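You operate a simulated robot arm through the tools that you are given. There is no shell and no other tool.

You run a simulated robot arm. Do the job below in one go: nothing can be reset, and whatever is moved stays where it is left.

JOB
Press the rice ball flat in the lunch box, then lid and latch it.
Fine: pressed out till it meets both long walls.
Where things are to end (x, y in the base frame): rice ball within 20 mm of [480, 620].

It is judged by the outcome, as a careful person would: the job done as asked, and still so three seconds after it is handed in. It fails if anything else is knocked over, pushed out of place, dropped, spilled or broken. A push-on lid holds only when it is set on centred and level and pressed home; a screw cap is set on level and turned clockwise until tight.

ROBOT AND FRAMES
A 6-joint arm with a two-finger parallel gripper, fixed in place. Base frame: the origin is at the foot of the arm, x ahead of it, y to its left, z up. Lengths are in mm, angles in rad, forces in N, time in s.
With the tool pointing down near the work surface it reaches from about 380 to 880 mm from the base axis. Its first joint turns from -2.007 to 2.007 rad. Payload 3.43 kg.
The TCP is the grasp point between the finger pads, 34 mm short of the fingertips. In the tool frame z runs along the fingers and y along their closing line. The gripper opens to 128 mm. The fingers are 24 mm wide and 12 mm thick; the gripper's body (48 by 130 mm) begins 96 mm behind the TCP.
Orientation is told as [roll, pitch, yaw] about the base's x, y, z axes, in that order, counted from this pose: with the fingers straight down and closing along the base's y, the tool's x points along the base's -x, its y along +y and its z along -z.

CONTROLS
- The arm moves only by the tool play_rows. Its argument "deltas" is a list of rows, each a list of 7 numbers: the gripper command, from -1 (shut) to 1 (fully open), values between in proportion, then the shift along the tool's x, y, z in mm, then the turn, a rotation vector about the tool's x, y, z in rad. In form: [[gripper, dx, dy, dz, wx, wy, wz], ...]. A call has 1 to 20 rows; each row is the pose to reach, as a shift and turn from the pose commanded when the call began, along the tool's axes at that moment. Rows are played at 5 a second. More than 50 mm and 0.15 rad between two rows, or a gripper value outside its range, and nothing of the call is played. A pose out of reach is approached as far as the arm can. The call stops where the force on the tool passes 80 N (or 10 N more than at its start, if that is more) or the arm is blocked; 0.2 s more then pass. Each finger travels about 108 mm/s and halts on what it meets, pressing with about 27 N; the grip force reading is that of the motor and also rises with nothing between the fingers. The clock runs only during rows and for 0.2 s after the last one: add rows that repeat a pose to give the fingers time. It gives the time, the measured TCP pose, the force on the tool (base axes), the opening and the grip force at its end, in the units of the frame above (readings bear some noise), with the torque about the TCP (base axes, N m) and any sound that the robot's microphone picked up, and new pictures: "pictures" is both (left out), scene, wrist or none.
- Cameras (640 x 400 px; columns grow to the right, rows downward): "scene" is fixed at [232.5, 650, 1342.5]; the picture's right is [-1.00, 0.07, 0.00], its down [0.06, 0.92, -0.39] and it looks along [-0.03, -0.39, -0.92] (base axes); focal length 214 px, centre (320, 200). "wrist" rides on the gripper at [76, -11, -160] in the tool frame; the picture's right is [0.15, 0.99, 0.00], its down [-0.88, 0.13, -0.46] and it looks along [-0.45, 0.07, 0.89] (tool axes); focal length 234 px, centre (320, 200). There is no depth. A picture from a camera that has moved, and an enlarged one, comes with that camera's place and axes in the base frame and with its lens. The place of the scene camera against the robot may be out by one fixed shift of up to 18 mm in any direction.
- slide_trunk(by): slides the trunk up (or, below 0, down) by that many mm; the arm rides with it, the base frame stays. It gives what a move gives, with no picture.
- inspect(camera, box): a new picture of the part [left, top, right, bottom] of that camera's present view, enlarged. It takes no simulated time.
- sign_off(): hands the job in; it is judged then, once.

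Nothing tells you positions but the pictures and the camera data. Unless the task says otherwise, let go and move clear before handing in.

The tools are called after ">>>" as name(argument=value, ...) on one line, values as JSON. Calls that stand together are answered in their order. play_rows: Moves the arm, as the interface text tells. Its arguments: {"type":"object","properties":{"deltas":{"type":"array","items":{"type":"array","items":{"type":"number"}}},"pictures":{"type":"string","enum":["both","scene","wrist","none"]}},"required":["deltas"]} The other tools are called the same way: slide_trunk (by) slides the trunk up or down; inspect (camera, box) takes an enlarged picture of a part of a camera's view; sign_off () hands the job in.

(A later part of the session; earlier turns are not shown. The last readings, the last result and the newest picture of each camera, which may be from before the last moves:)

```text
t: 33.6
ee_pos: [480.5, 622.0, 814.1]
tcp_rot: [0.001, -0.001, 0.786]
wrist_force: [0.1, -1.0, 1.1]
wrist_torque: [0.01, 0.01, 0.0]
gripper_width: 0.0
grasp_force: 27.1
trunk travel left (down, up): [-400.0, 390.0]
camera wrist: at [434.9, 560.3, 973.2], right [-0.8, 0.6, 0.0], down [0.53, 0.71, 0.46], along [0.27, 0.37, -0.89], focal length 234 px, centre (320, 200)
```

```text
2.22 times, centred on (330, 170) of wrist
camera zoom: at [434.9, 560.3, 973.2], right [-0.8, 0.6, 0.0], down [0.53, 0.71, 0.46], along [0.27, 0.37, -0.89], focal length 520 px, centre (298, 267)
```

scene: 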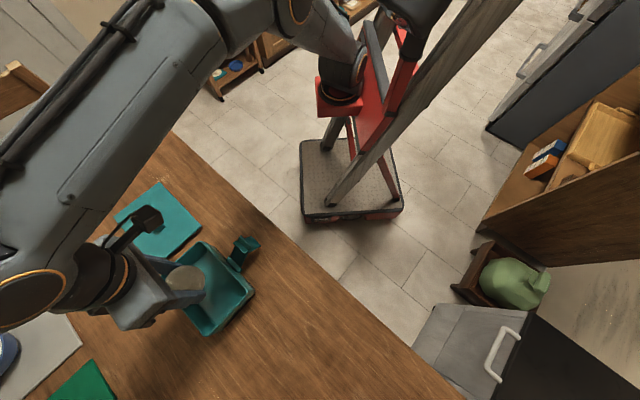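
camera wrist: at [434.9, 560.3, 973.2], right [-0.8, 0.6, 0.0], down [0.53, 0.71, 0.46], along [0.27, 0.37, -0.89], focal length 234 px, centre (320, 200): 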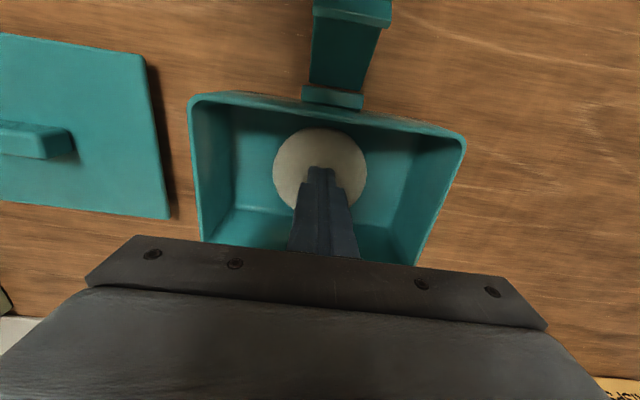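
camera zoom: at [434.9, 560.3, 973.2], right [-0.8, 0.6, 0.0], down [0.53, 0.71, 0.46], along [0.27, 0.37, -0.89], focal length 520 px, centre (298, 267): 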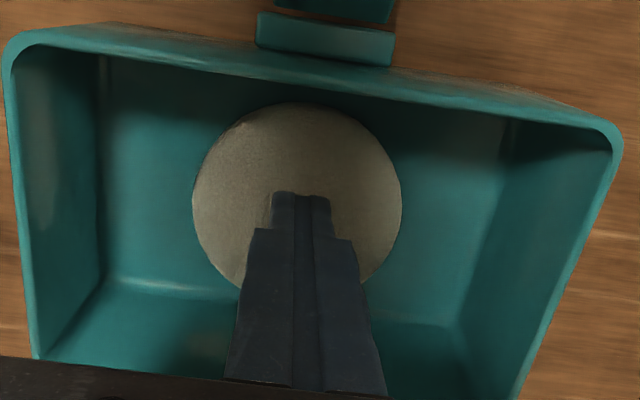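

The ball is flattening and spreading (about 86 mm across now) as the fingers go down. I'll continue in small steps and watch for it meeting the walls.

>>> play_rows(deltas=[[-1, 0, 0, 1, 0, 0, 0], [-1, 0, 0, 3, 0, 0, 0], [-1, 0, 0, 3, 0, 0, 0]], pictures="none")

>>> play_rows(deltas=[[-1, 0, 0, 1, 0, 0, 0], [-1, 0, 0, 2, 0, 0, 0], [-1, 0, 0, 2, 0, 0, 0]], pictures="wrist")

>>> inspect(camera="wrist", box=[200, 80, 460, 280])

```text
t: 34.4
ee_pos: [480.5, 621.1, 810.9]
tcp_rot: [-0.001, 0.0, 0.785]
wrist_force: [1.1, -0.9, -0.1]
wrist_torque: [-0.04, -0.04, 0.03]
gripper_width: 0.0
grasp_force: 26.6
trunk travel left (down, up): [-400.0, 390.0]
```

```text
t: 35.2
ee_pos: [479.3, 621.5, 809.5]
tcp_rot: [0.0, -0.001, 0.785]
wrist_force: [-0.1, -0.2, -0.6]
wrist_torque: [-0.06, -0.01, -0.01]
gripper_width: 0.1
grasp_force: 26.8
trunk travel left (down, up): [-400.0, 390.0]
camera wrist: at [434.5, 559.9, 968.7], right [-0.8, 0.6, 0.0], down [0.53, 0.71, 0.46], along [0.27, 0.37, -0.89], focal length 234 px, centre (320, 200)
```

wrist: 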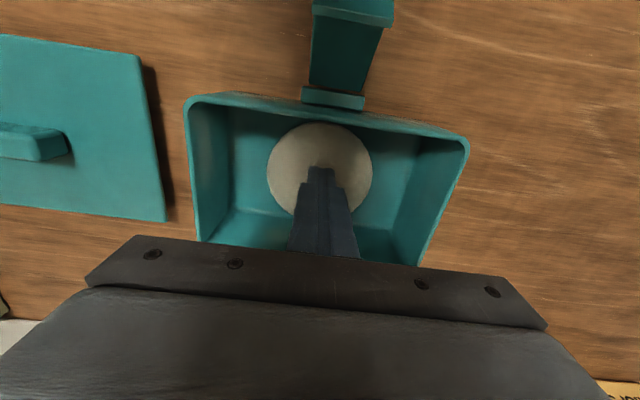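

```text
2.00 times, centred on (330, 180) of wrist
camera zoom: at [434.5, 559.9, 968.7], right [-0.8, 0.6, 0.0], down [0.53, 0.71, 0.46], along [0.27, 0.37, -0.89], focal length 468 px, centre (300, 240)
```

zoom: 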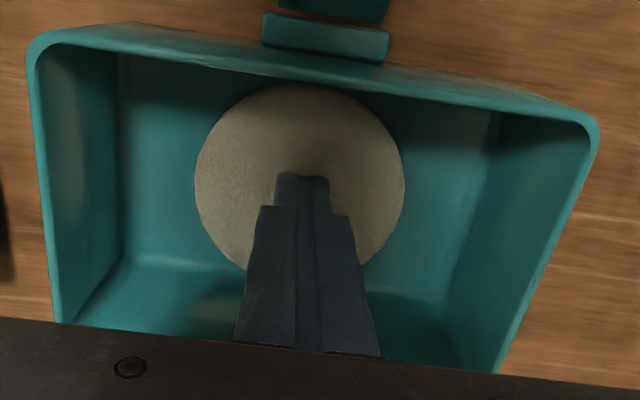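

>>> play_rows(deltas=[[-1, 0, 0, 1, 0, 0, 0], [-1, 0, 0, 2, 0, 0, 0], [-1, 0, 0, 2, 0, 0, 0]], pictures="wrist")

>>> inspect(camera="wrist", box=[200, 80, 460, 280])

```text
t: 36.0
ee_pos: [480.1, 620.3, 807.4]
tcp_rot: [0.0, 0.0, 0.785]
wrist_force: [1.0, -0.3, 0.5]
wrist_torque: [0.02, -0.04, 0.0]
gripper_width: 0.0
grasp_force: 27.3
trunk travel left (down, up): [-400.0, 390.0]
camera wrist: at [434.9, 559.7, 967.2], right [-0.8, 0.6, 0.0], down [0.53, 0.71, 0.46], along [0.27, 0.37, -0.89], focal length 234 px, centre (320, 200)
```

wrist: 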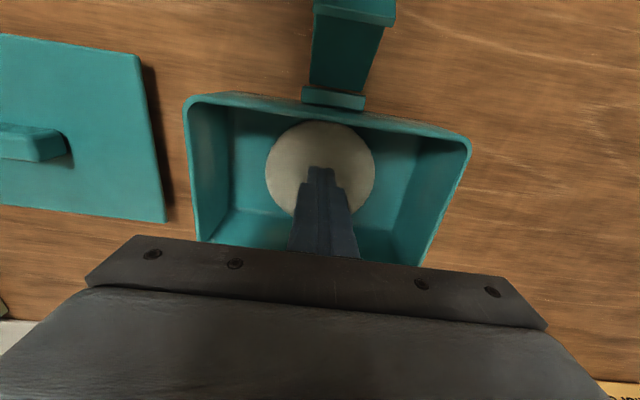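

```text
2.00 times, centred on (330, 180) of wrist
camera zoom: at [434.9, 559.7, 967.2], right [-0.8, 0.6, 0.0], down [0.53, 0.71, 0.46], along [0.27, 0.37, -0.89], focal length 468 px, centre (300, 240)
```

zoom: 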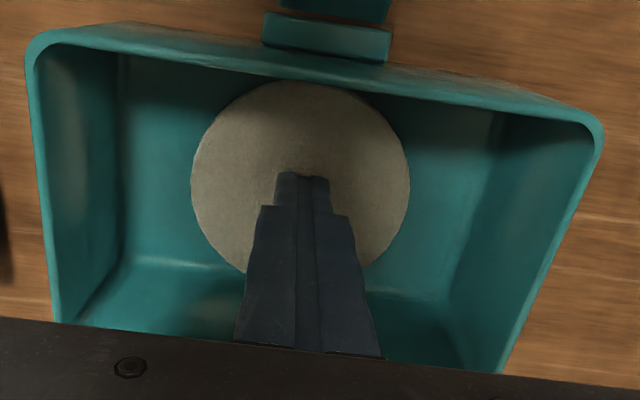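

>>> play_rows(deltas=[[-1, 0, 0, 1, 0, 0, 0], [-1, 0, 0, 2, 0, 0, 0], [-1, 0, 0, 2, 0, 0, 0]], pictures="wrist")

>>> inspect(camera="wrist", box=[200, 80, 460, 280])

```text
t: 36.8
ee_pos: [480.5, 620.2, 807.0]
tcp_rot: [-0.001, -0.003, 0.784]
wrist_force: [2.1, -2.9, 10.8]
wrist_torque: [-0.1, -0.05, -0.02]
gripper_width: 0.0
grasp_force: 27.0
trunk travel left (down, up): [-400.0, 390.0]
camera wrist: at [434.5, 559.7, 966.8], right [-0.8, 0.6, 0.0], down [0.53, 0.71, 0.46], along [0.27, 0.37, -0.89], focal length 234 px, centre (320, 200)
```

wrist: 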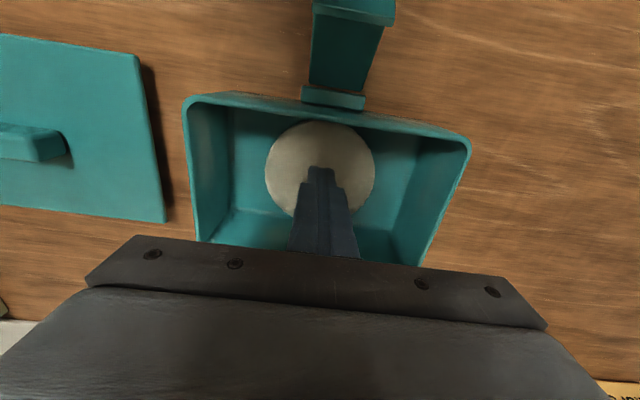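

```text
2.00 times, centred on (330, 180) of wrist
camera zoom: at [434.5, 559.7, 966.8], right [-0.8, 0.6, 0.0], down [0.53, 0.71, 0.46], along [0.27, 0.37, -0.89], focal length 468 px, centre (300, 240)
```

zoom: 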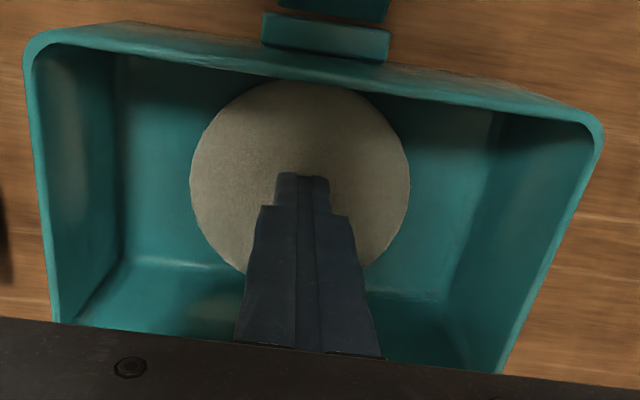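

Resistance has appeared (about 11 N) while the spread has nearly stopped at around 101 mm, which suggests it is meeting the long walls. I'll press slightly more to confirm.

>>> play_rows(deltas=[[-1, 0, 0, 1, 0, 0, 0], [-1, 0, 0, 2, 0, 0, 0], [-1, 0, 0, 2, 0, 0, 0]], pictures="wrist")

>>> inspect(camera="wrist", box=[200, 80, 460, 280])

```text
t: 37.6
ee_pos: [480.0, 621.4, 807.1]
tcp_rot: [0.002, -0.006, 0.786]
wrist_force: [1.6, -4.1, 38.4]
wrist_torque: [-0.24, -0.02, -0.07]
gripper_width: 0.1
grasp_force: 27.1
trunk travel left (down, up): [-400.0, 390.0]
camera wrist: at [434.2, 559.3, 966.3], right [-0.8, 0.6, 0.0], down [0.53, 0.71, 0.46], along [0.27, 0.37, -0.89], focal length 234 px, centre (320, 200)
```

wrist: 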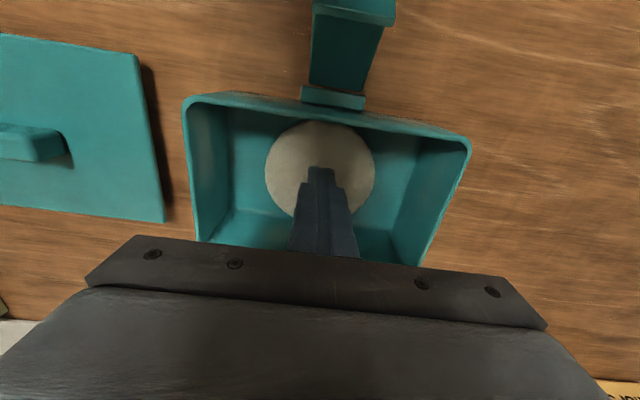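

```text
2.00 times, centred on (330, 180) of wrist
camera zoom: at [434.2, 559.3, 966.3], right [-0.8, 0.6, 0.0], down [0.53, 0.71, 0.46], along [0.27, 0.37, -0.89], focal length 468 px, centre (300, 240)
```

zoom: 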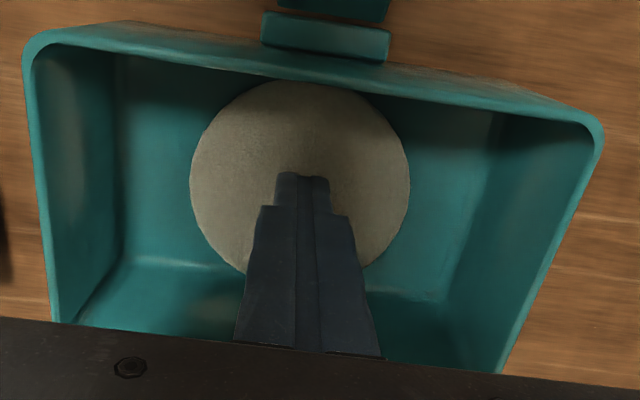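

The rice no longer gives (38 N, no movement), so it appears pressed out to the walls. I'll raise the fingers and check from above.

>>> play_rows(deltas=[[-1, 0, 0, -6, 0, 0, 0], [-1, 0, 0, -20, 0, 0, 0], [-1, 0, 0, -55, 0, 0, 0], [-1, 0, 0, -100, 0, 0, 0], [-1, 30, 0, -130, 0, 0, 0], [-1, -15, 0, -150, 0, 0, 0], [-1, -60, 0, -150, 0, 0, 0], [-1, -60, 0, -150, 0, 0, 0]], pictures="wrist")

>>> inspect(camera="wrist", box=[230, 0, 430, 180])

```text
t: 39.4
ee_pos: [519.2, 665.2, 950.3]
tcp_rot: [-0.002, 0.002, 0.785]
wrist_force: [0.2, -0.1, 0.5]
wrist_torque: [0.0, 0.01, 0.02]
gripper_width: 0.0
grasp_force: 27.3
trunk travel left (down, up): [-400.0, 390.0]
camera wrist: at [473.9, 603.2, 1110.4], right [-0.8, 0.6, 0.0], down [0.53, 0.72, 0.45], along [0.27, 0.36, -0.89], focal length 234 px, centre (320, 200)
```

wrist: 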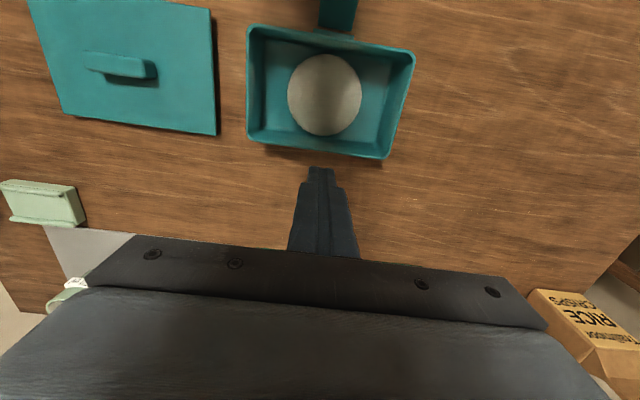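

```text
2.22 times, centred on (330, 90) of wrist
camera zoom: at [473.9, 603.2, 1110.4], right [-0.8, 0.6, 0.0], down [0.53, 0.72, 0.45], along [0.27, 0.36, -0.89], focal length 520 px, centre (298, 444)
```

zoom: 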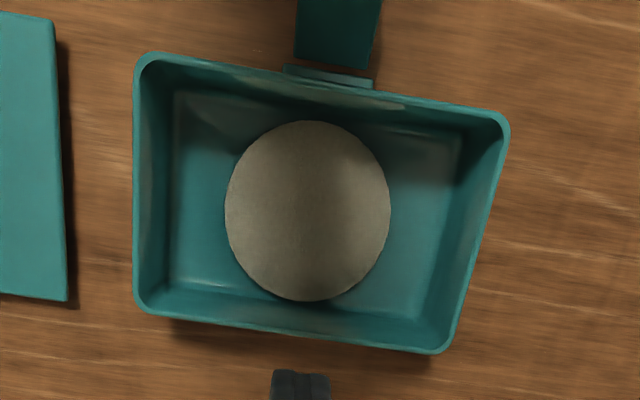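

>>> inspect(camera="wrist", box=[280, 30, 380, 90])

>>> inspect(camera="wrist", box=[270, 95, 390, 165])

>>> inspect(camera="wrist", box=[240, 15, 420, 165])

```text
6.40 times, centred on (330, 60) of wrist
camera zoom: at [473.9, 603.2, 1110.4], right [-0.8, 0.6, 0.0], down [0.53, 0.72, 0.45], along [0.27, 0.36, -0.89], focal length 1499 px, centre (256, 1096)
```

zoom: 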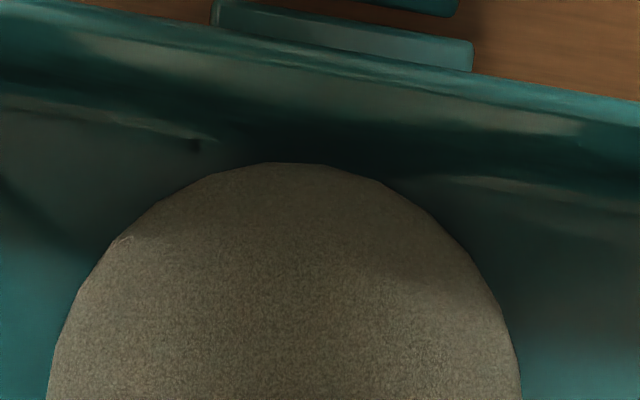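

```text
5.33 times, centred on (330, 130) of wrist
camera zoom: at [473.9, 603.2, 1110.4], right [-0.8, 0.6, 0.0], down [0.53, 0.72, 0.45], along [0.27, 0.36, -0.89], focal length 1249 px, centre (267, 573)
```

zoom: 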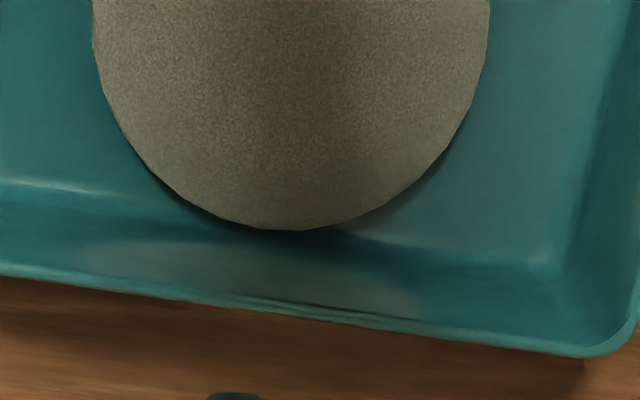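

```text
2.67 times, centred on (330, 90) of wrist
camera zoom: at [473.9, 603.2, 1110.4], right [-0.8, 0.6, 0.0], down [0.53, 0.72, 0.45], along [0.27, 0.36, -0.89], focal length 624 px, centre (293, 493)
```

zoom: 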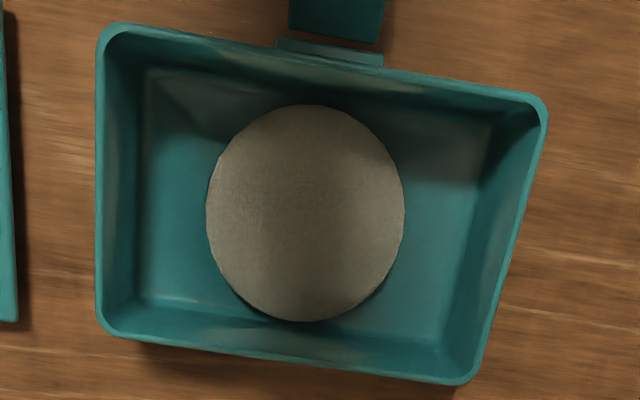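

The pressed rice is about 101–102 mm across and reaches the wall bases on both long sides. I'll do one firm confirming press at the centre to be sure it has no more give.

>>> play_rows(deltas=[[-1, 30, 0, 0, 0, 0, 0], [-1, 61, 0, 10, 0, 0, 0], [-1, 61, 0, 50, 0, 0, 0], [-1, 61, 0, 90, 0, 0, 0], [-1, 61, 0, 125, 0, 0, 0], [-1, 61, 0, 143, 0, 0, 0], [-1, 61, 0, 147, 0, 0, 0], [-1, 61, 0, 150, 0, 0, 0], [-1, 61, 0, 152, 0, 0, 0], [-1, 61, 0, 152, 0, 0, 0], [-1, 61, 0, 152, 0, 0, 0]], pictures="wrist")

>>> inspect(camera="wrist", box=[200, 80, 460, 280])

```text
t: 41.8
ee_pos: [478.0, 620.3, 806.7]
tcp_rot: [0.002, -0.008, 0.785]
wrist_force: [-6.5, -6.7, 56.2]
wrist_torque: [-0.45, 0.44, 0.01]
gripper_width: 0.0
grasp_force: 26.8
trunk travel left (down, up): [-400.0, 390.0]
camera wrist: at [432.2, 558.2, 965.9], right [-0.8, 0.6, 0.0], down [0.53, 0.71, 0.46], along [0.28, 0.37, -0.89], focal length 234 px, centre (320, 200)
```

wrist: 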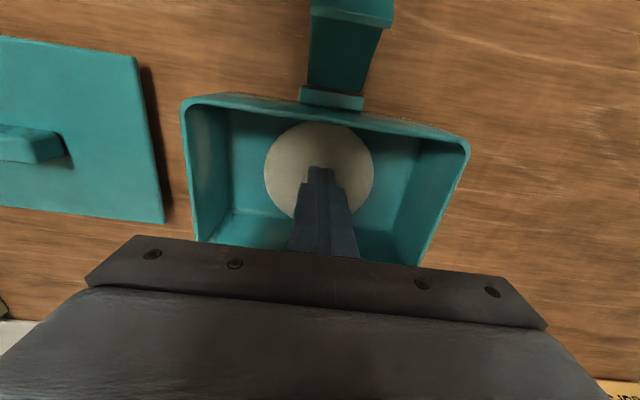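

```text
2.00 times, centred on (330, 180) of wrist
camera zoom: at [432.2, 558.2, 965.9], right [-0.8, 0.6, 0.0], down [0.53, 0.71, 0.46], along [0.28, 0.37, -0.89], focal length 468 px, centre (300, 240)
```

zoom: 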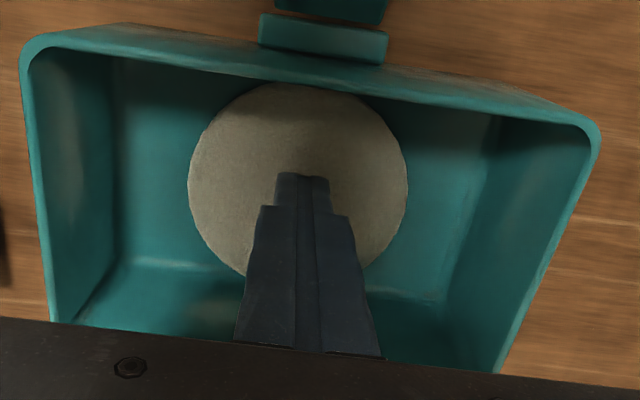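

The rice has no more give at 56 N, so pressing is done. I'll raise the fingers and move over to the lid for a close look at its handle.

>>> play_rows(deltas=[[-1, 0, 0, -8, 0, 0, 0], [-1, 0, 0, -30, 0, 0, 0], [-1, 0, 0, -70, 0, 0, 0], [-1, 0, 0, -110, 0, 0, 0], [-1, 0, 0, -152, 0, 0, 0], [-0.5, -7, -43, -152, 0, 0, 0], [0, -15, -86, -152, 0, 0, 0], [0.5, -22, -129, -152, 0, 0, 0], [1, -30, -172, -152, 0, 0, 0], [1, -37, -215, -152, 0, 0, 0], [1, -44, -257, -152, 0, 0, 0], [1, -44, -257, -152, 0, 0, 0], [1, -44, -257, -152, 0, 0, 0]], pictures="both")

```text
t: 44.6
ee_pos: [690.7, 470.0, 956.0]
tcp_rot: [-0.002, -0.001, 0.786]
wrist_force: [-0.3, 0.2, -0.1]
wrist_torque: [0.0, 0.01, -0.02]
gripper_width: 128.0
grasp_force: 0.0
trunk travel left (down, up): [-400.0, 390.0]
camera wrist: at [645.7, 409.4, 1116.2], right [-0.8, 0.6, 0.0], down [0.53, 0.71, 0.46], along [0.27, 0.37, -0.89], focal length 234 px, centre (320, 200)
```

scene: 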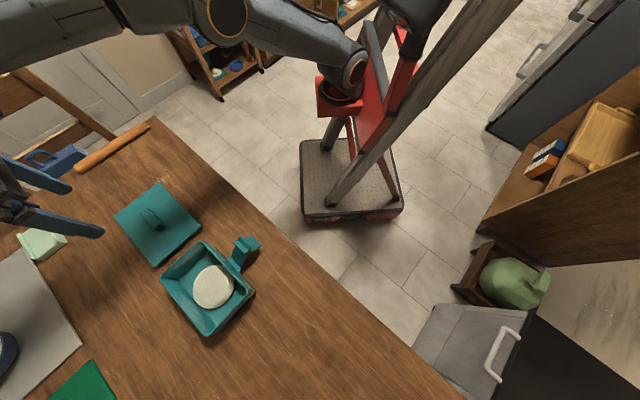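
wrist: 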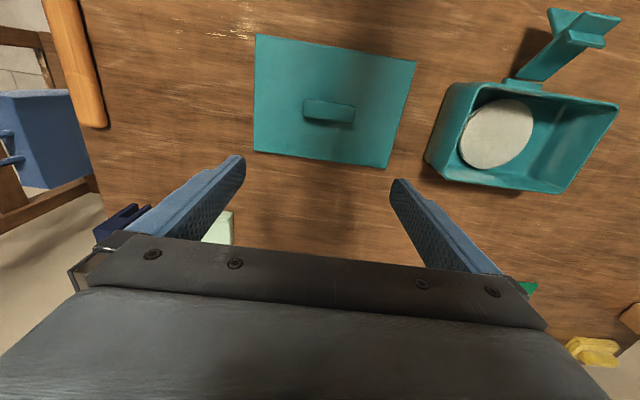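

The scene view confirms the rice flattened in the box, and the lid is in clear view now. I'll zoom in on lid, rice and latch.

>>> inspect(camera="wrist", box=[240, 20, 430, 180])

>>> inspect(camera="wrist", box=[420, 0, 640, 200])

>>> inspect(camera="scene", box=[150, 225, 270, 340])

>>> inspect(camera="wrist", box=[290, 85, 370, 135])

```text
2.50 times, centred on (335, 100) of wrist
camera zoom: at [645.7, 409.4, 1116.2], right [-0.8, 0.6, 0.0], down [0.53, 0.71, 0.46], along [0.27, 0.37, -0.89], focal length 585 px, centre (282, 450)
```

zoom: 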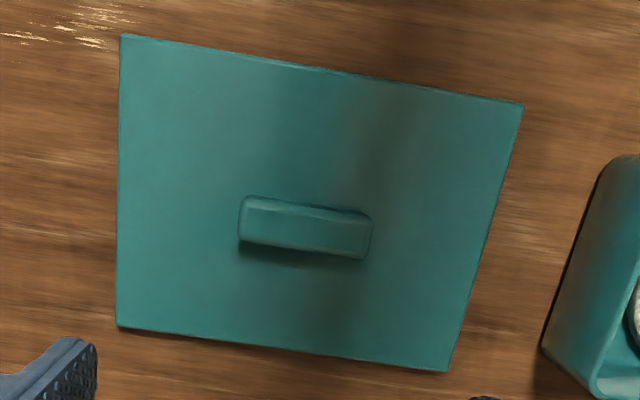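

```text
2.00 times, centred on (530, 100) of wrist
camera zoom: at [645.7, 409.4, 1116.2], right [-0.8, 0.6, 0.0], down [0.53, 0.71, 0.46], along [0.27, 0.37, -0.89], focal length 468 px, centre (-100, 400)
```

zoom: 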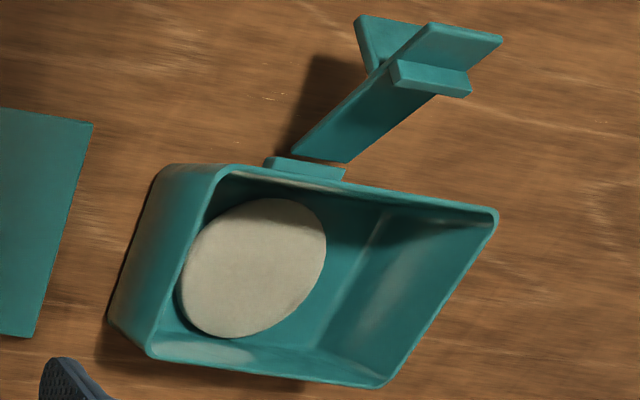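

```text
3.48 times, centred on (210, 282) of scene
camera zoom: at [232.5, 650.0, 1342.5], right [-1.0, 0.07, 0.0], down [0.06, 0.92, -0.39], along [-0.03, -0.39, -0.92], focal length 746 px, centre (703, -87)
```

zoom: 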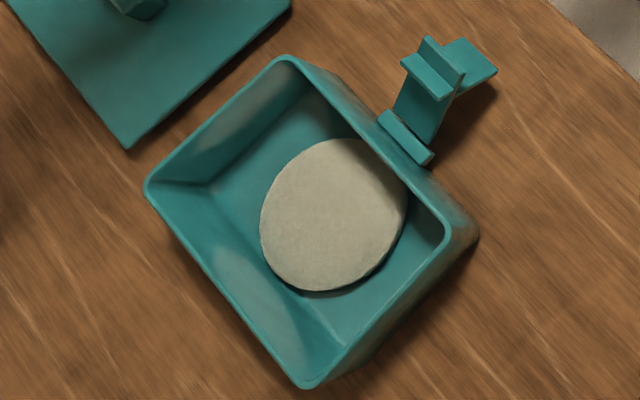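

```text
8.00 times, centred on (330, 110) of wrist
camera zoom: at [645.7, 409.4, 1116.2], right [-0.8, 0.6, 0.0], down [0.53, 0.71, 0.46], along [0.27, 0.37, -0.89], focal length 1873 px, centre (240, 920)
```

zoom: 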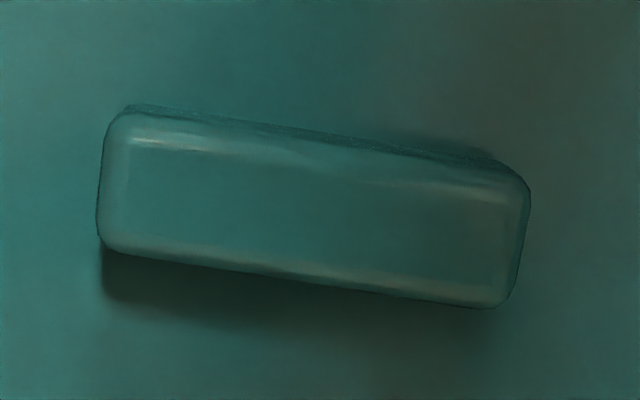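

The lid lies aligned with the box, with its ~68×20 mm bar handle at its centre near (658, 445). I'll move above the handle and descend part way to check alignment.

>>> play_rows(deltas=[[1, 21, 3, 0, 0, 0, 0], [1, 42.5, 6, 0, 0, 0, 0], [1, 42.5, 6, 30, 0, 0, 0], [1, 42.5, 6, 65, 0, 0, 0], [1, 42.5, 6, 95, 0, 0, 0], [1, 42.5, 6, 95, 0, 0, 0]], pictures="wrist")

>>> inspect(camera="wrist", box=[160, 40, 480, 240])

```text
t: 46.0
ee_pos: [656.6, 444.2, 858.8]
tcp_rot: [-0.002, -0.001, 0.785]
wrist_force: [-0.1, 0.5, 0.6]
wrist_torque: [0.0, 0.01, 0.0]
gripper_width: 128.1
grasp_force: 0.0
trunk travel left (down, up): [-400.0, 390.0]
camera wrist: at [612.5, 383.2, 1018.4], right [-0.8, 0.6, 0.0], down [0.53, 0.71, 0.46], along [0.27, 0.37, -0.89], focal length 234 px, centre (320, 200)
```

wrist: 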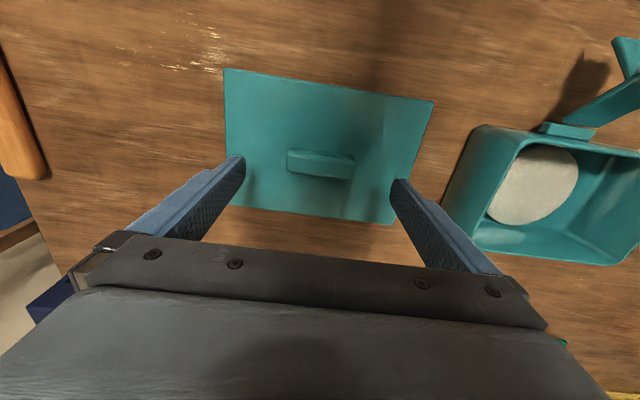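

```text
2.00 times, centred on (320, 140) of wrist
camera zoom: at [612.5, 383.2, 1018.4], right [-0.8, 0.6, 0.0], down [0.53, 0.71, 0.46], along [0.27, 0.37, -0.89], focal length 468 px, centre (320, 320)
```

zoom: 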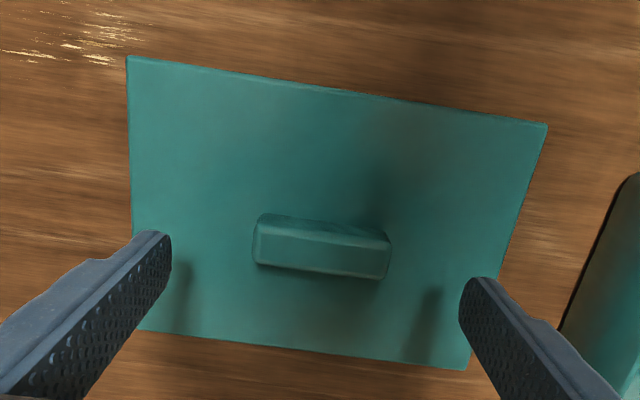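

Aligned within a millimetre or two. I'll descend around the handle until the fingertips feel the lid.

>>> play_rows(deltas=[[1, 0, 0, 20, 0, 0, 0], [1, 0, 0, 36, 0, 0, 0], [1, 0, 0, 44, 0, 0, 0], [1, 0, 0, 44, 0, 0, 0]], pictures="wrist")

>>> inspect(camera="wrist", box=[160, 80, 480, 280])

```text
t: 47.0
ee_pos: [659.0, 445.2, 812.9]
tcp_rot: [-0.002, 0.002, 0.784]
wrist_force: [0.0, -0.5, 0.8]
wrist_torque: [0.01, -0.01, 0.01]
gripper_width: 128.1
grasp_force: 0.1
trunk travel left (down, up): [-400.0, 390.0]
camera wrist: at [612.9, 383.5, 973.5], right [-0.8, 0.6, 0.0], down [0.53, 0.71, 0.46], along [0.27, 0.37, -0.89], focal length 234 px, centre (320, 200)
```

wrist: 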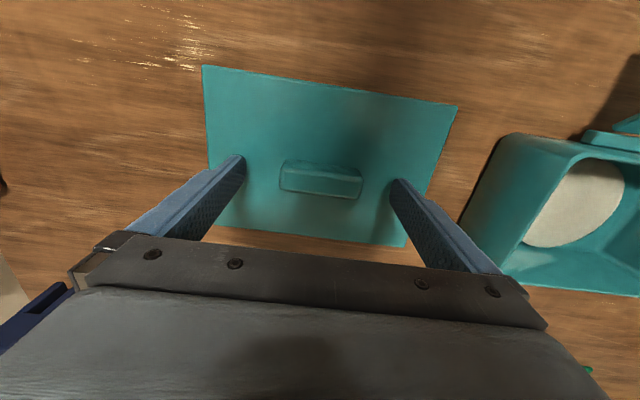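

```text
2.00 times, centred on (320, 180) of wrist
camera zoom: at [612.9, 383.5, 973.5], right [-0.8, 0.6, 0.0], down [0.53, 0.71, 0.46], along [0.27, 0.37, -0.89], focal length 468 px, centre (320, 240)
```

zoom: 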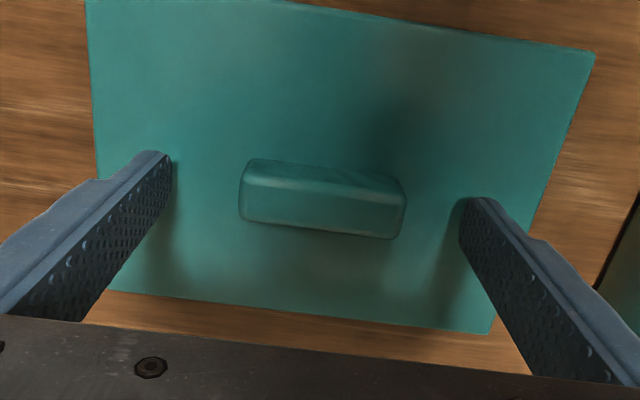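

The lid top works out at about z 770. I'll ease down until the tips just touch it.

>>> play_rows(deltas=[[1, 0, 0, 3, 0, 0, 0], [1, 0, 0, 6, 0, 0, 0], [1, 0, 0, 6, 0, 0, 0]], pictures="none")

>>> play_rows(deltas=[[1, 0, 0, 1.5, 0, 0, 0], [1, 0, 0, 3, 0, 0, 0], [1, 0, 0, 3, 0, 0, 0]], pictures="none")

```text
t: 47.8
ee_pos: [658.9, 445.0, 809.2]
tcp_rot: [0.0, -0.001, 0.785]
wrist_force: [-0.7, 0.2, -0.1]
wrist_torque: [-0.01, 0.0, 0.02]
gripper_width: 128.1
grasp_force: 0.1
trunk travel left (down, up): [-400.0, 390.0]
```

```text
t: 48.6
ee_pos: [657.2, 444.5, 804.7]
tcp_rot: [0.001, 0.0, 0.785]
wrist_force: [0.0, 0.1, 0.3]
wrist_torque: [-0.01, 0.0, -0.02]
gripper_width: 128.0
grasp_force: 0.0
trunk travel left (down, up): [-400.0, 390.0]
```

>>> play_rows(deltas=[[1, 0, 0, 1.5, 0, 0, 0], [1, 0, 0, 3, 0, 0, 0], [1, 0, 0, 3, 0, 0, 0]], pictures="none")

>>> play_rows(deltas=[[1, 0, 0, 1.5, 0, 0, 0], [1, 0, 0, 3, 0, 0, 0], [1, 0, 0, 3, 0, 0, 0]], pictures="wrist")

>>> inspect(camera="wrist", box=[160, 80, 480, 280])

```text
t: 49.4
ee_pos: [658.5, 443.3, 803.2]
tcp_rot: [0.001, -0.003, 0.785]
wrist_force: [0.7, -0.2, 5.3]
wrist_torque: [0.09, 0.09, 0.02]
gripper_width: 128.0
grasp_force: 0.0
trunk travel left (down, up): [-400.0, 390.0]
```

```text
t: 50.2
ee_pos: [657.2, 444.6, 803.3]
tcp_rot: [0.0, -0.006, 0.785]
wrist_force: [-0.9, 1.9, 32.0]
wrist_torque: [0.21, 0.37, -0.14]
gripper_width: 127.8
grasp_force: 0.0
trunk travel left (down, up): [-400.0, 390.0]
camera wrist: at [611.4, 382.2, 962.3], right [-0.8, 0.6, 0.0], down [0.53, 0.71, 0.46], along [0.28, 0.37, -0.89], focal length 234 px, centre (320, 200)
```

wrist: 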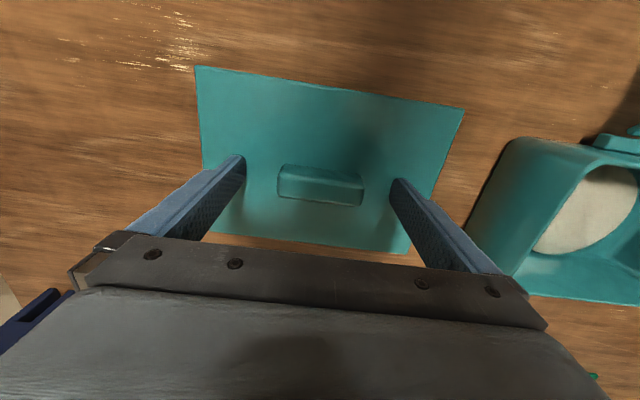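

```text
2.00 times, centred on (320, 180) of wrist
camera zoom: at [611.4, 382.2, 962.3], right [-0.8, 0.6, 0.0], down [0.53, 0.71, 0.46], along [0.28, 0.37, -0.89], focal length 468 px, centre (320, 240)
```

zoom: 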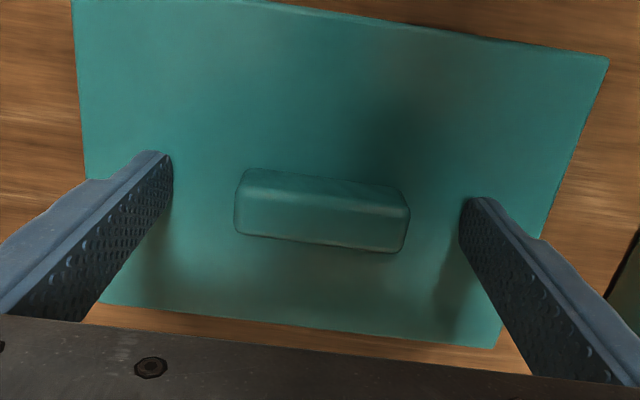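

Contact with the lid top is at z≈768.5. I'll back off 5 mm of command and close on the ends of the handle.

>>> play_rows(deltas=[[1, 0, 0, -5, 0, 0, 0], [0.6, 0, 0, -5, 0, 0, 0], [0.3, 0, 0, -5, 0, 0, 0], [0.1, 0, 0, -5, 0, 0, 0], [-0.2, 0, 0, -5, 0, 0, 0], [-0.2, 0, 0, -5, 0, 0, 0], [-0.2, 0, 0, -5, 0, 0, 0]], pictures="wrist")

>>> inspect(camera="wrist", box=[160, 80, 480, 280])

```text
t: 51.8
ee_pos: [656.4, 444.3, 804.3]
tcp_rot: [0.001, 0.0, 0.783]
wrist_force: [0.1, 0.2, 0.1]
wrist_torque: [0.01, 0.04, 0.0]
gripper_width: 69.1
grasp_force: 26.6
trunk travel left (down, up): [-400.0, 390.0]
camera wrist: at [611.4, 382.7, 964.2], right [-0.8, 0.6, 0.0], down [0.53, 0.71, 0.46], along [0.27, 0.37, -0.89], focal length 234 px, centre (320, 200)
```

wrist: 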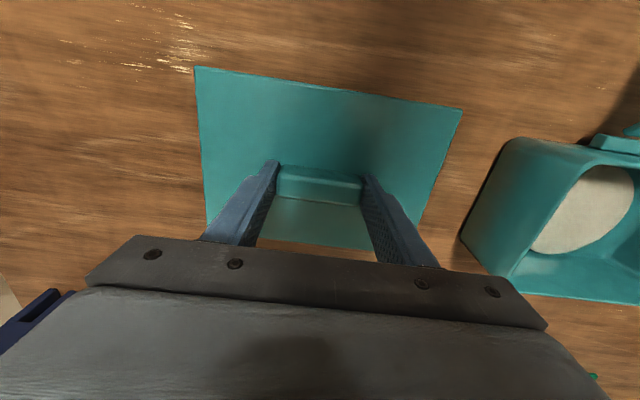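

```text
2.00 times, centred on (320, 180) of wrist
camera zoom: at [611.4, 382.7, 964.2], right [-0.8, 0.6, 0.0], down [0.53, 0.71, 0.46], along [0.27, 0.37, -0.89], focal length 468 px, centre (320, 240)
```

zoom: 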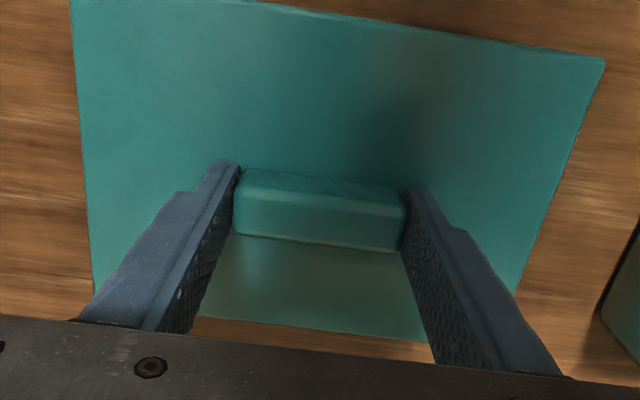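

The handle is held at 69 mm. I'll lift slowly and check that the lid hangs level.

>>> play_rows(deltas=[[-0.3, 0, 0, -8, 0, 0, 0], [-0.3, 0, 0, -20, 0, 0, 0], [-0.3, 0, 0, -45, 0, 0, 0], [-0.3, 0, 0, -75, 0, 0, 0], [-0.3, 0, 0, -105, 0, 0, 0], [-0.3, 0, 0, -105, 0, 0, 0]], pictures="both")

>>> inspect(camera="wrist", box=[160, 40, 480, 280])

>>> inspect(camera="scene", box=[60, 150, 280, 330])

```text
t: 53.2
ee_pos: [657.6, 444.4, 909.5]
tcp_rot: [-0.001, 0.0, 0.786]
wrist_force: [0.3, -0.2, -1.4]
wrist_torque: [-0.02, -0.01, -0.01]
gripper_width: 69.4
grasp_force: 27.4
trunk travel left (down, up): [-400.0, 390.0]
camera wrist: at [612.1, 383.2, 1070.3], right [-0.8, 0.6, 0.0], down [0.53, 0.71, 0.46], along [0.27, 0.37, -0.89], focal length 234 px, centre (320, 200)
```

scene: 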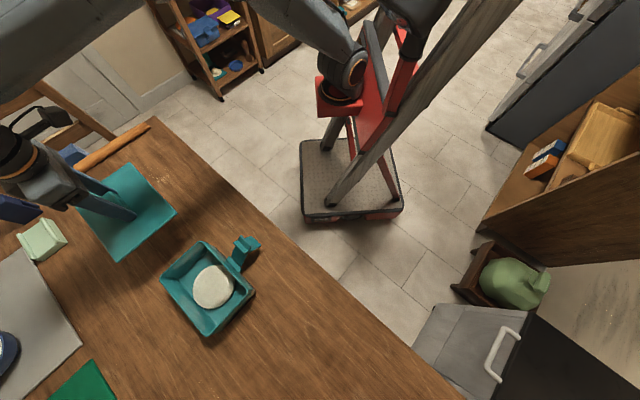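
wrist: 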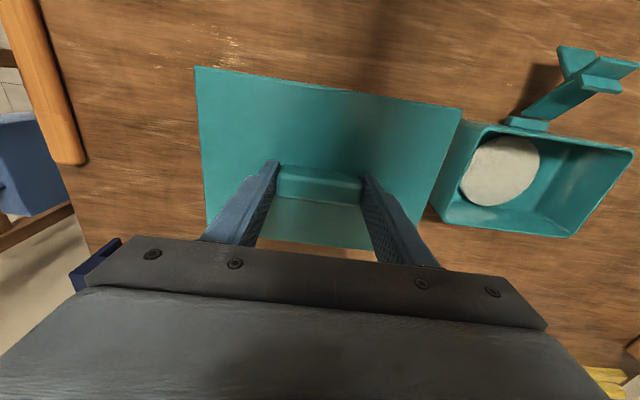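

```text
1.67 times, centred on (320, 160) of wrist
camera zoom: at [612.1, 383.2, 1070.3], right [-0.8, 0.6, 0.0], down [0.53, 0.71, 0.46], along [0.27, 0.37, -0.89], focal length 390 px, centre (320, 267)
```

zoom: 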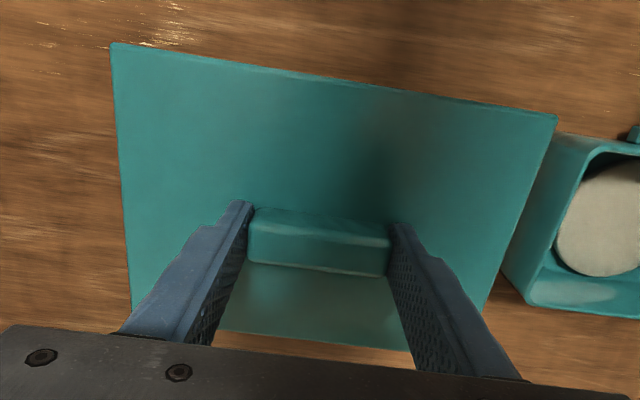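

```text
2.22 times, centred on (170, 240) of scene
camera zoom: at [232.5, 650.0, 1342.5], right [-1.0, 0.07, 0.0], down [0.06, 0.92, -0.39], along [-0.03, -0.39, -0.92], focal length 477 px, centre (653, 111)
```

zoom: 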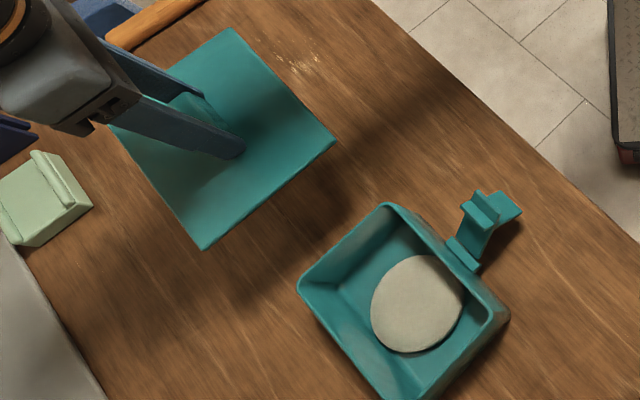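

The lid hangs level and centred on the gripper. Before placing it I'll measure the box position again from this view.

>>> inspect(camera="wrist", box=[420, 40, 640, 250])

>>> inspect(camera="wrist", box=[440, 110, 640, 240])

```text
1.90 times, centred on (530, 145) of wrist
camera zoom: at [612.1, 383.2, 1070.3], right [-0.8, 0.6, 0.0], down [0.53, 0.71, 0.46], along [0.27, 0.37, -0.89], focal length 446 px, centre (-80, 305)
```

zoom: 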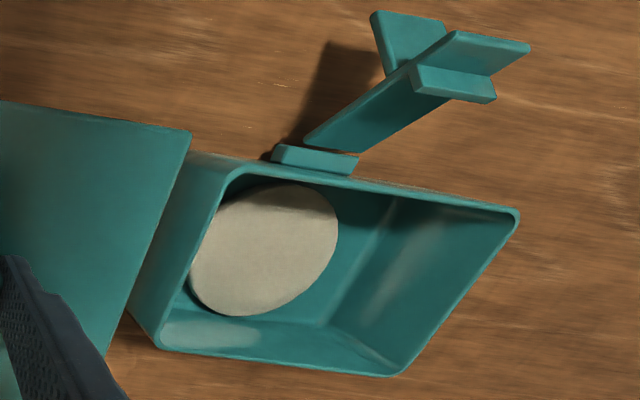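

```text
3.08 times, centred on (540, 175) of wrist
camera zoom: at [612.1, 383.2, 1070.3], right [-0.8, 0.6, 0.0], down [0.53, 0.71, 0.46], along [0.27, 0.37, -0.89], focal length 720 px, centre (-357, 277)
```

zoom: 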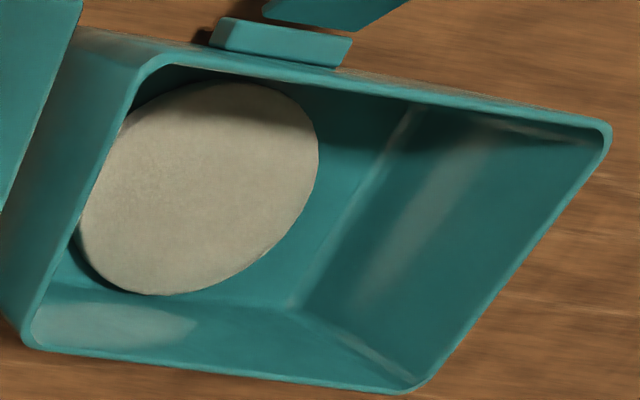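

The box centre averages to about (481, 621) across the views, which is a straight 250 mm shift along the lid's long axis. I'll carry the lid there at the same height.

>>> play_rows(deltas=[[-0.3, 0, 30, -6, 0, 0, 0], [-0.3, 0, 65, -6, 0, 0, 0], [-0.3, 0, 105, -6, 0, 0, 0], [-0.3, 0, 145, -6, 0, 0, 0], [-0.3, 0, 185, -6, 0, 0, 0], [-0.3, 0, 222, -6, 0, 0, 0], [-0.3, 0, 250, -6, 0, 0, 0], [-0.3, 0, 250, -6, 0, 0, 0], [-0.3, 0, 250, -6, 0, 0, 0]], pictures="both")

>>> inspect(camera="wrist", box=[180, 0, 480, 260])

>>> inspect(camera="scene", box=[100, 190, 300, 360])

```text
t: 55.2
ee_pos: [479.6, 619.9, 913.9]
tcp_rot: [-0.002, 0.001, 0.784]
wrist_force: [0.2, 0.3, -0.4]
wrist_torque: [-0.02, -0.04, 0.0]
gripper_width: 69.4
grasp_force: 27.0
trunk travel left (down, up): [-400.0, 390.0]
camera wrist: at [434.4, 559.8, 1075.1], right [-0.8, 0.6, 0.0], down [0.53, 0.71, 0.46], along [0.27, 0.37, -0.89], focal length 234 px, centre (320, 200)
```

scene: 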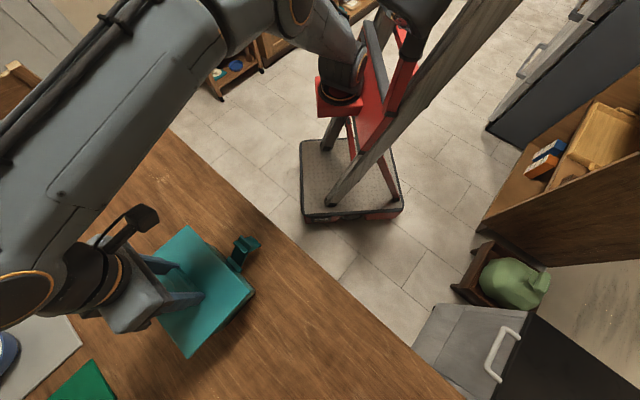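
wrist: 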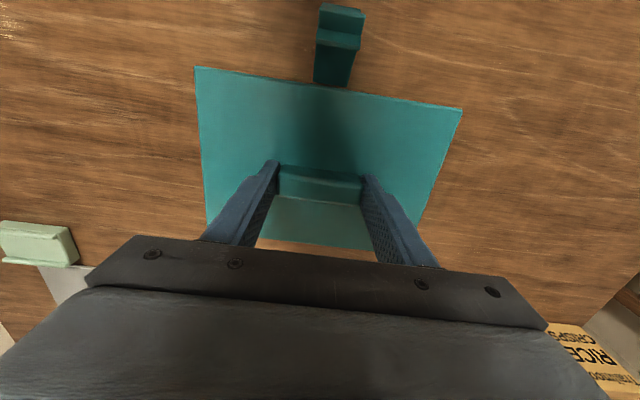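

```text
1.54 times, centred on (330, 130) of wrist
camera zoom: at [434.4, 559.8, 1075.1], right [-0.8, 0.6, 0.0], down [0.53, 0.71, 0.46], along [0.27, 0.37, -0.89], focal length 360 px, centre (305, 308)
```

zoom: 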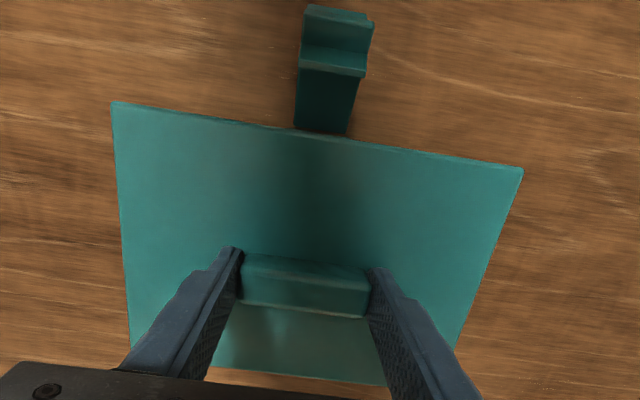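

```text
2.35 times, centred on (200, 275) of scene
camera zoom: at [232.5, 650.0, 1342.5], right [-1.0, 0.07, 0.0], down [0.06, 0.92, -0.39], along [-0.03, -0.39, -0.92], focal length 505 px, centre (602, 24)
```

zoom: 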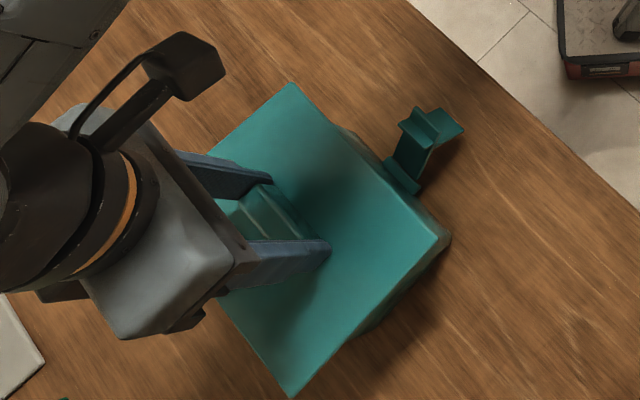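

The lid is above the box. I'll lower it slowly, watching the force for first contact.

>>> play_rows(deltas=[[-0.3, 0, 0, 12, 0, 0, 0], [-0.3, 0, 0, 22, 0, 0, 0], [-0.3, 0, 0, 28, 0, 0, 0], [-0.3, 0, 0, 28, 0, 0, 0]], pictures="none")

>>> play_rows(deltas=[[-0.3, 0, 0, 2, 0, 0, 0], [-0.3, 0, 0, 4, 0, 0, 0], [-0.3, 0, 0, 4, 0, 0, 0]], pictures="both")

>>> inspect(camera="scene", box=[140, 200, 280, 370])

```text
t: 56.2
ee_pos: [481.6, 620.9, 887.1]
tcp_rot: [-0.001, 0.001, 0.784]
wrist_force: [0.1, 0.8, -0.6]
wrist_torque: [0.01, -0.01, 0.0]
gripper_width: 69.2
grasp_force: 26.8
trunk travel left (down, up): [-400.0, 390.0]
```

```text
t: 57.0
ee_pos: [481.0, 622.4, 882.8]
tcp_rot: [0.0, 0.001, 0.785]
wrist_force: [-0.4, -1.2, -1.1]
wrist_torque: [0.0, -0.01, 0.0]
gripper_width: 69.2
grasp_force: 27.1
trunk travel left (down, up): [-400.0, 390.0]
camera wrist: at [436.1, 560.1, 1043.2], right [-0.8, 0.6, 0.0], down [0.53, 0.71, 0.46], along [0.27, 0.37, -0.89], focal length 234 px, centre (320, 200)
```

scene: 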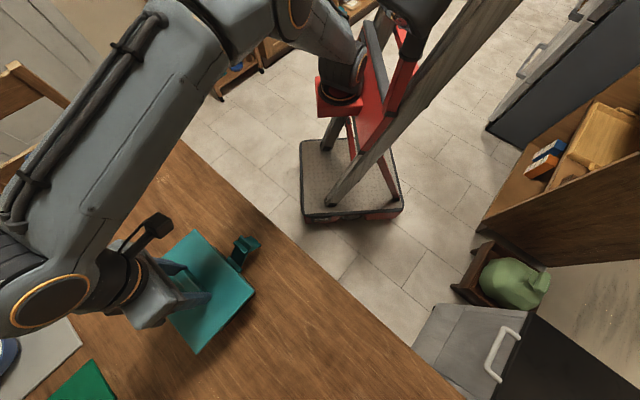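
wrist: 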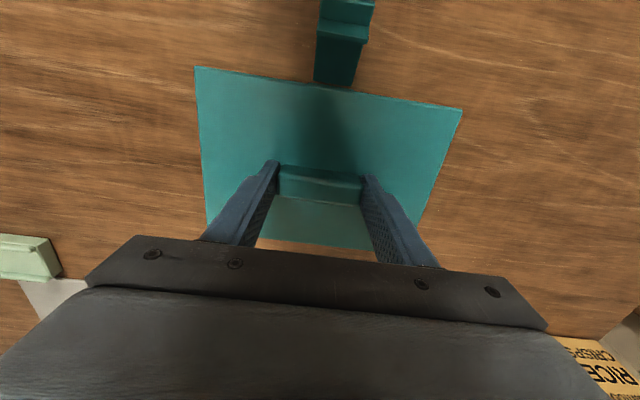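

```text
2.35 times, centred on (210, 285) of scene
camera zoom: at [232.5, 650.0, 1342.5], right [-1.0, 0.07, 0.0], down [0.06, 0.92, -0.39], along [-0.03, -0.39, -0.92], focal length 505 px, centre (579, 0)
```

zoom: 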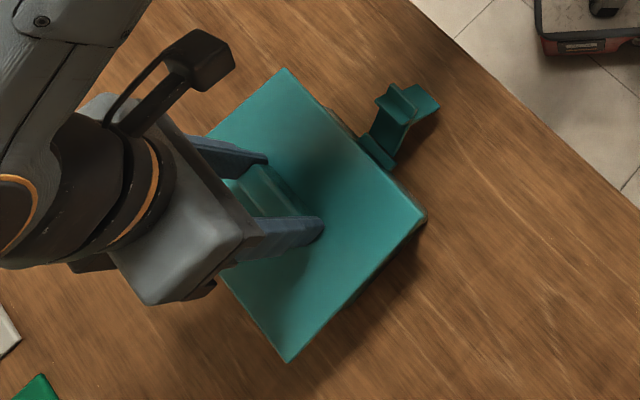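

>>> play_rows(deltas=[[-0.3, 0, 0, 2, 0, 0, 0], [-0.3, 0, 0, 4, 0, 0, 0], [-0.3, 0, 0, 4, 0, 0, 0]], pictures="none")

>>> play_rows(deltas=[[-0.3, 0, 0, 1.5, 0, 0, 0], [-0.3, 0, 0, 3, 0, 0, 0], [-0.3, 0, 0, 3, 0, 0, 0]], pictures="none")

```text
t: 57.8
ee_pos: [481.8, 620.7, 879.8]
tcp_rot: [-0.001, 0.001, 0.786]
wrist_force: [0.2, -0.6, -1.3]
wrist_torque: [0.03, 0.0, 0.02]
gripper_width: 68.8
grasp_force: 27.4
trunk travel left (down, up): [-400.0, 390.0]
```

```text
t: 58.6
ee_pos: [481.4, 619.8, 876.2]
tcp_rot: [-0.001, 0.0, 0.786]
wrist_force: [-0.5, -0.3, -1.9]
wrist_torque: [0.0, 0.02, 0.03]
gripper_width: 69.3
grasp_force: 26.7
trunk travel left (down, up): [-400.0, 390.0]
```

>>> play_rows(deltas=[[-0.3, 0, 0, 1.5, 0, 0, 0], [-0.3, 0, 0, 3, 0, 0, 0], [-0.3, 0, 0, 3, 0, 0, 0]], pictures="none")

>>> play_rows(deltas=[[-0.3, 0, 0, 1.5, 0, 0, 0], [-0.3, 0, 0, 3, 0, 0, 0], [-0.3, 0, 0, 3, 0, 0, 0]], pictures="none")

```text
t: 59.4
ee_pos: [481.4, 620.2, 872.5]
tcp_rot: [0.0, -0.001, 0.787]
wrist_force: [0.5, 0.4, -0.8]
wrist_torque: [0.0, -0.02, 0.0]
gripper_width: 69.2
grasp_force: 26.7
trunk travel left (down, up): [-400.0, 390.0]
```

```text
t: 60.2
ee_pos: [481.1, 620.6, 870.2]
tcp_rot: [0.0, -0.001, 0.784]
wrist_force: [1.2, 0.0, -1.4]
wrist_torque: [-0.02, -0.02, -0.01]
gripper_width: 69.2
grasp_force: 27.0
trunk travel left (down, up): [-400.0, 390.0]
```

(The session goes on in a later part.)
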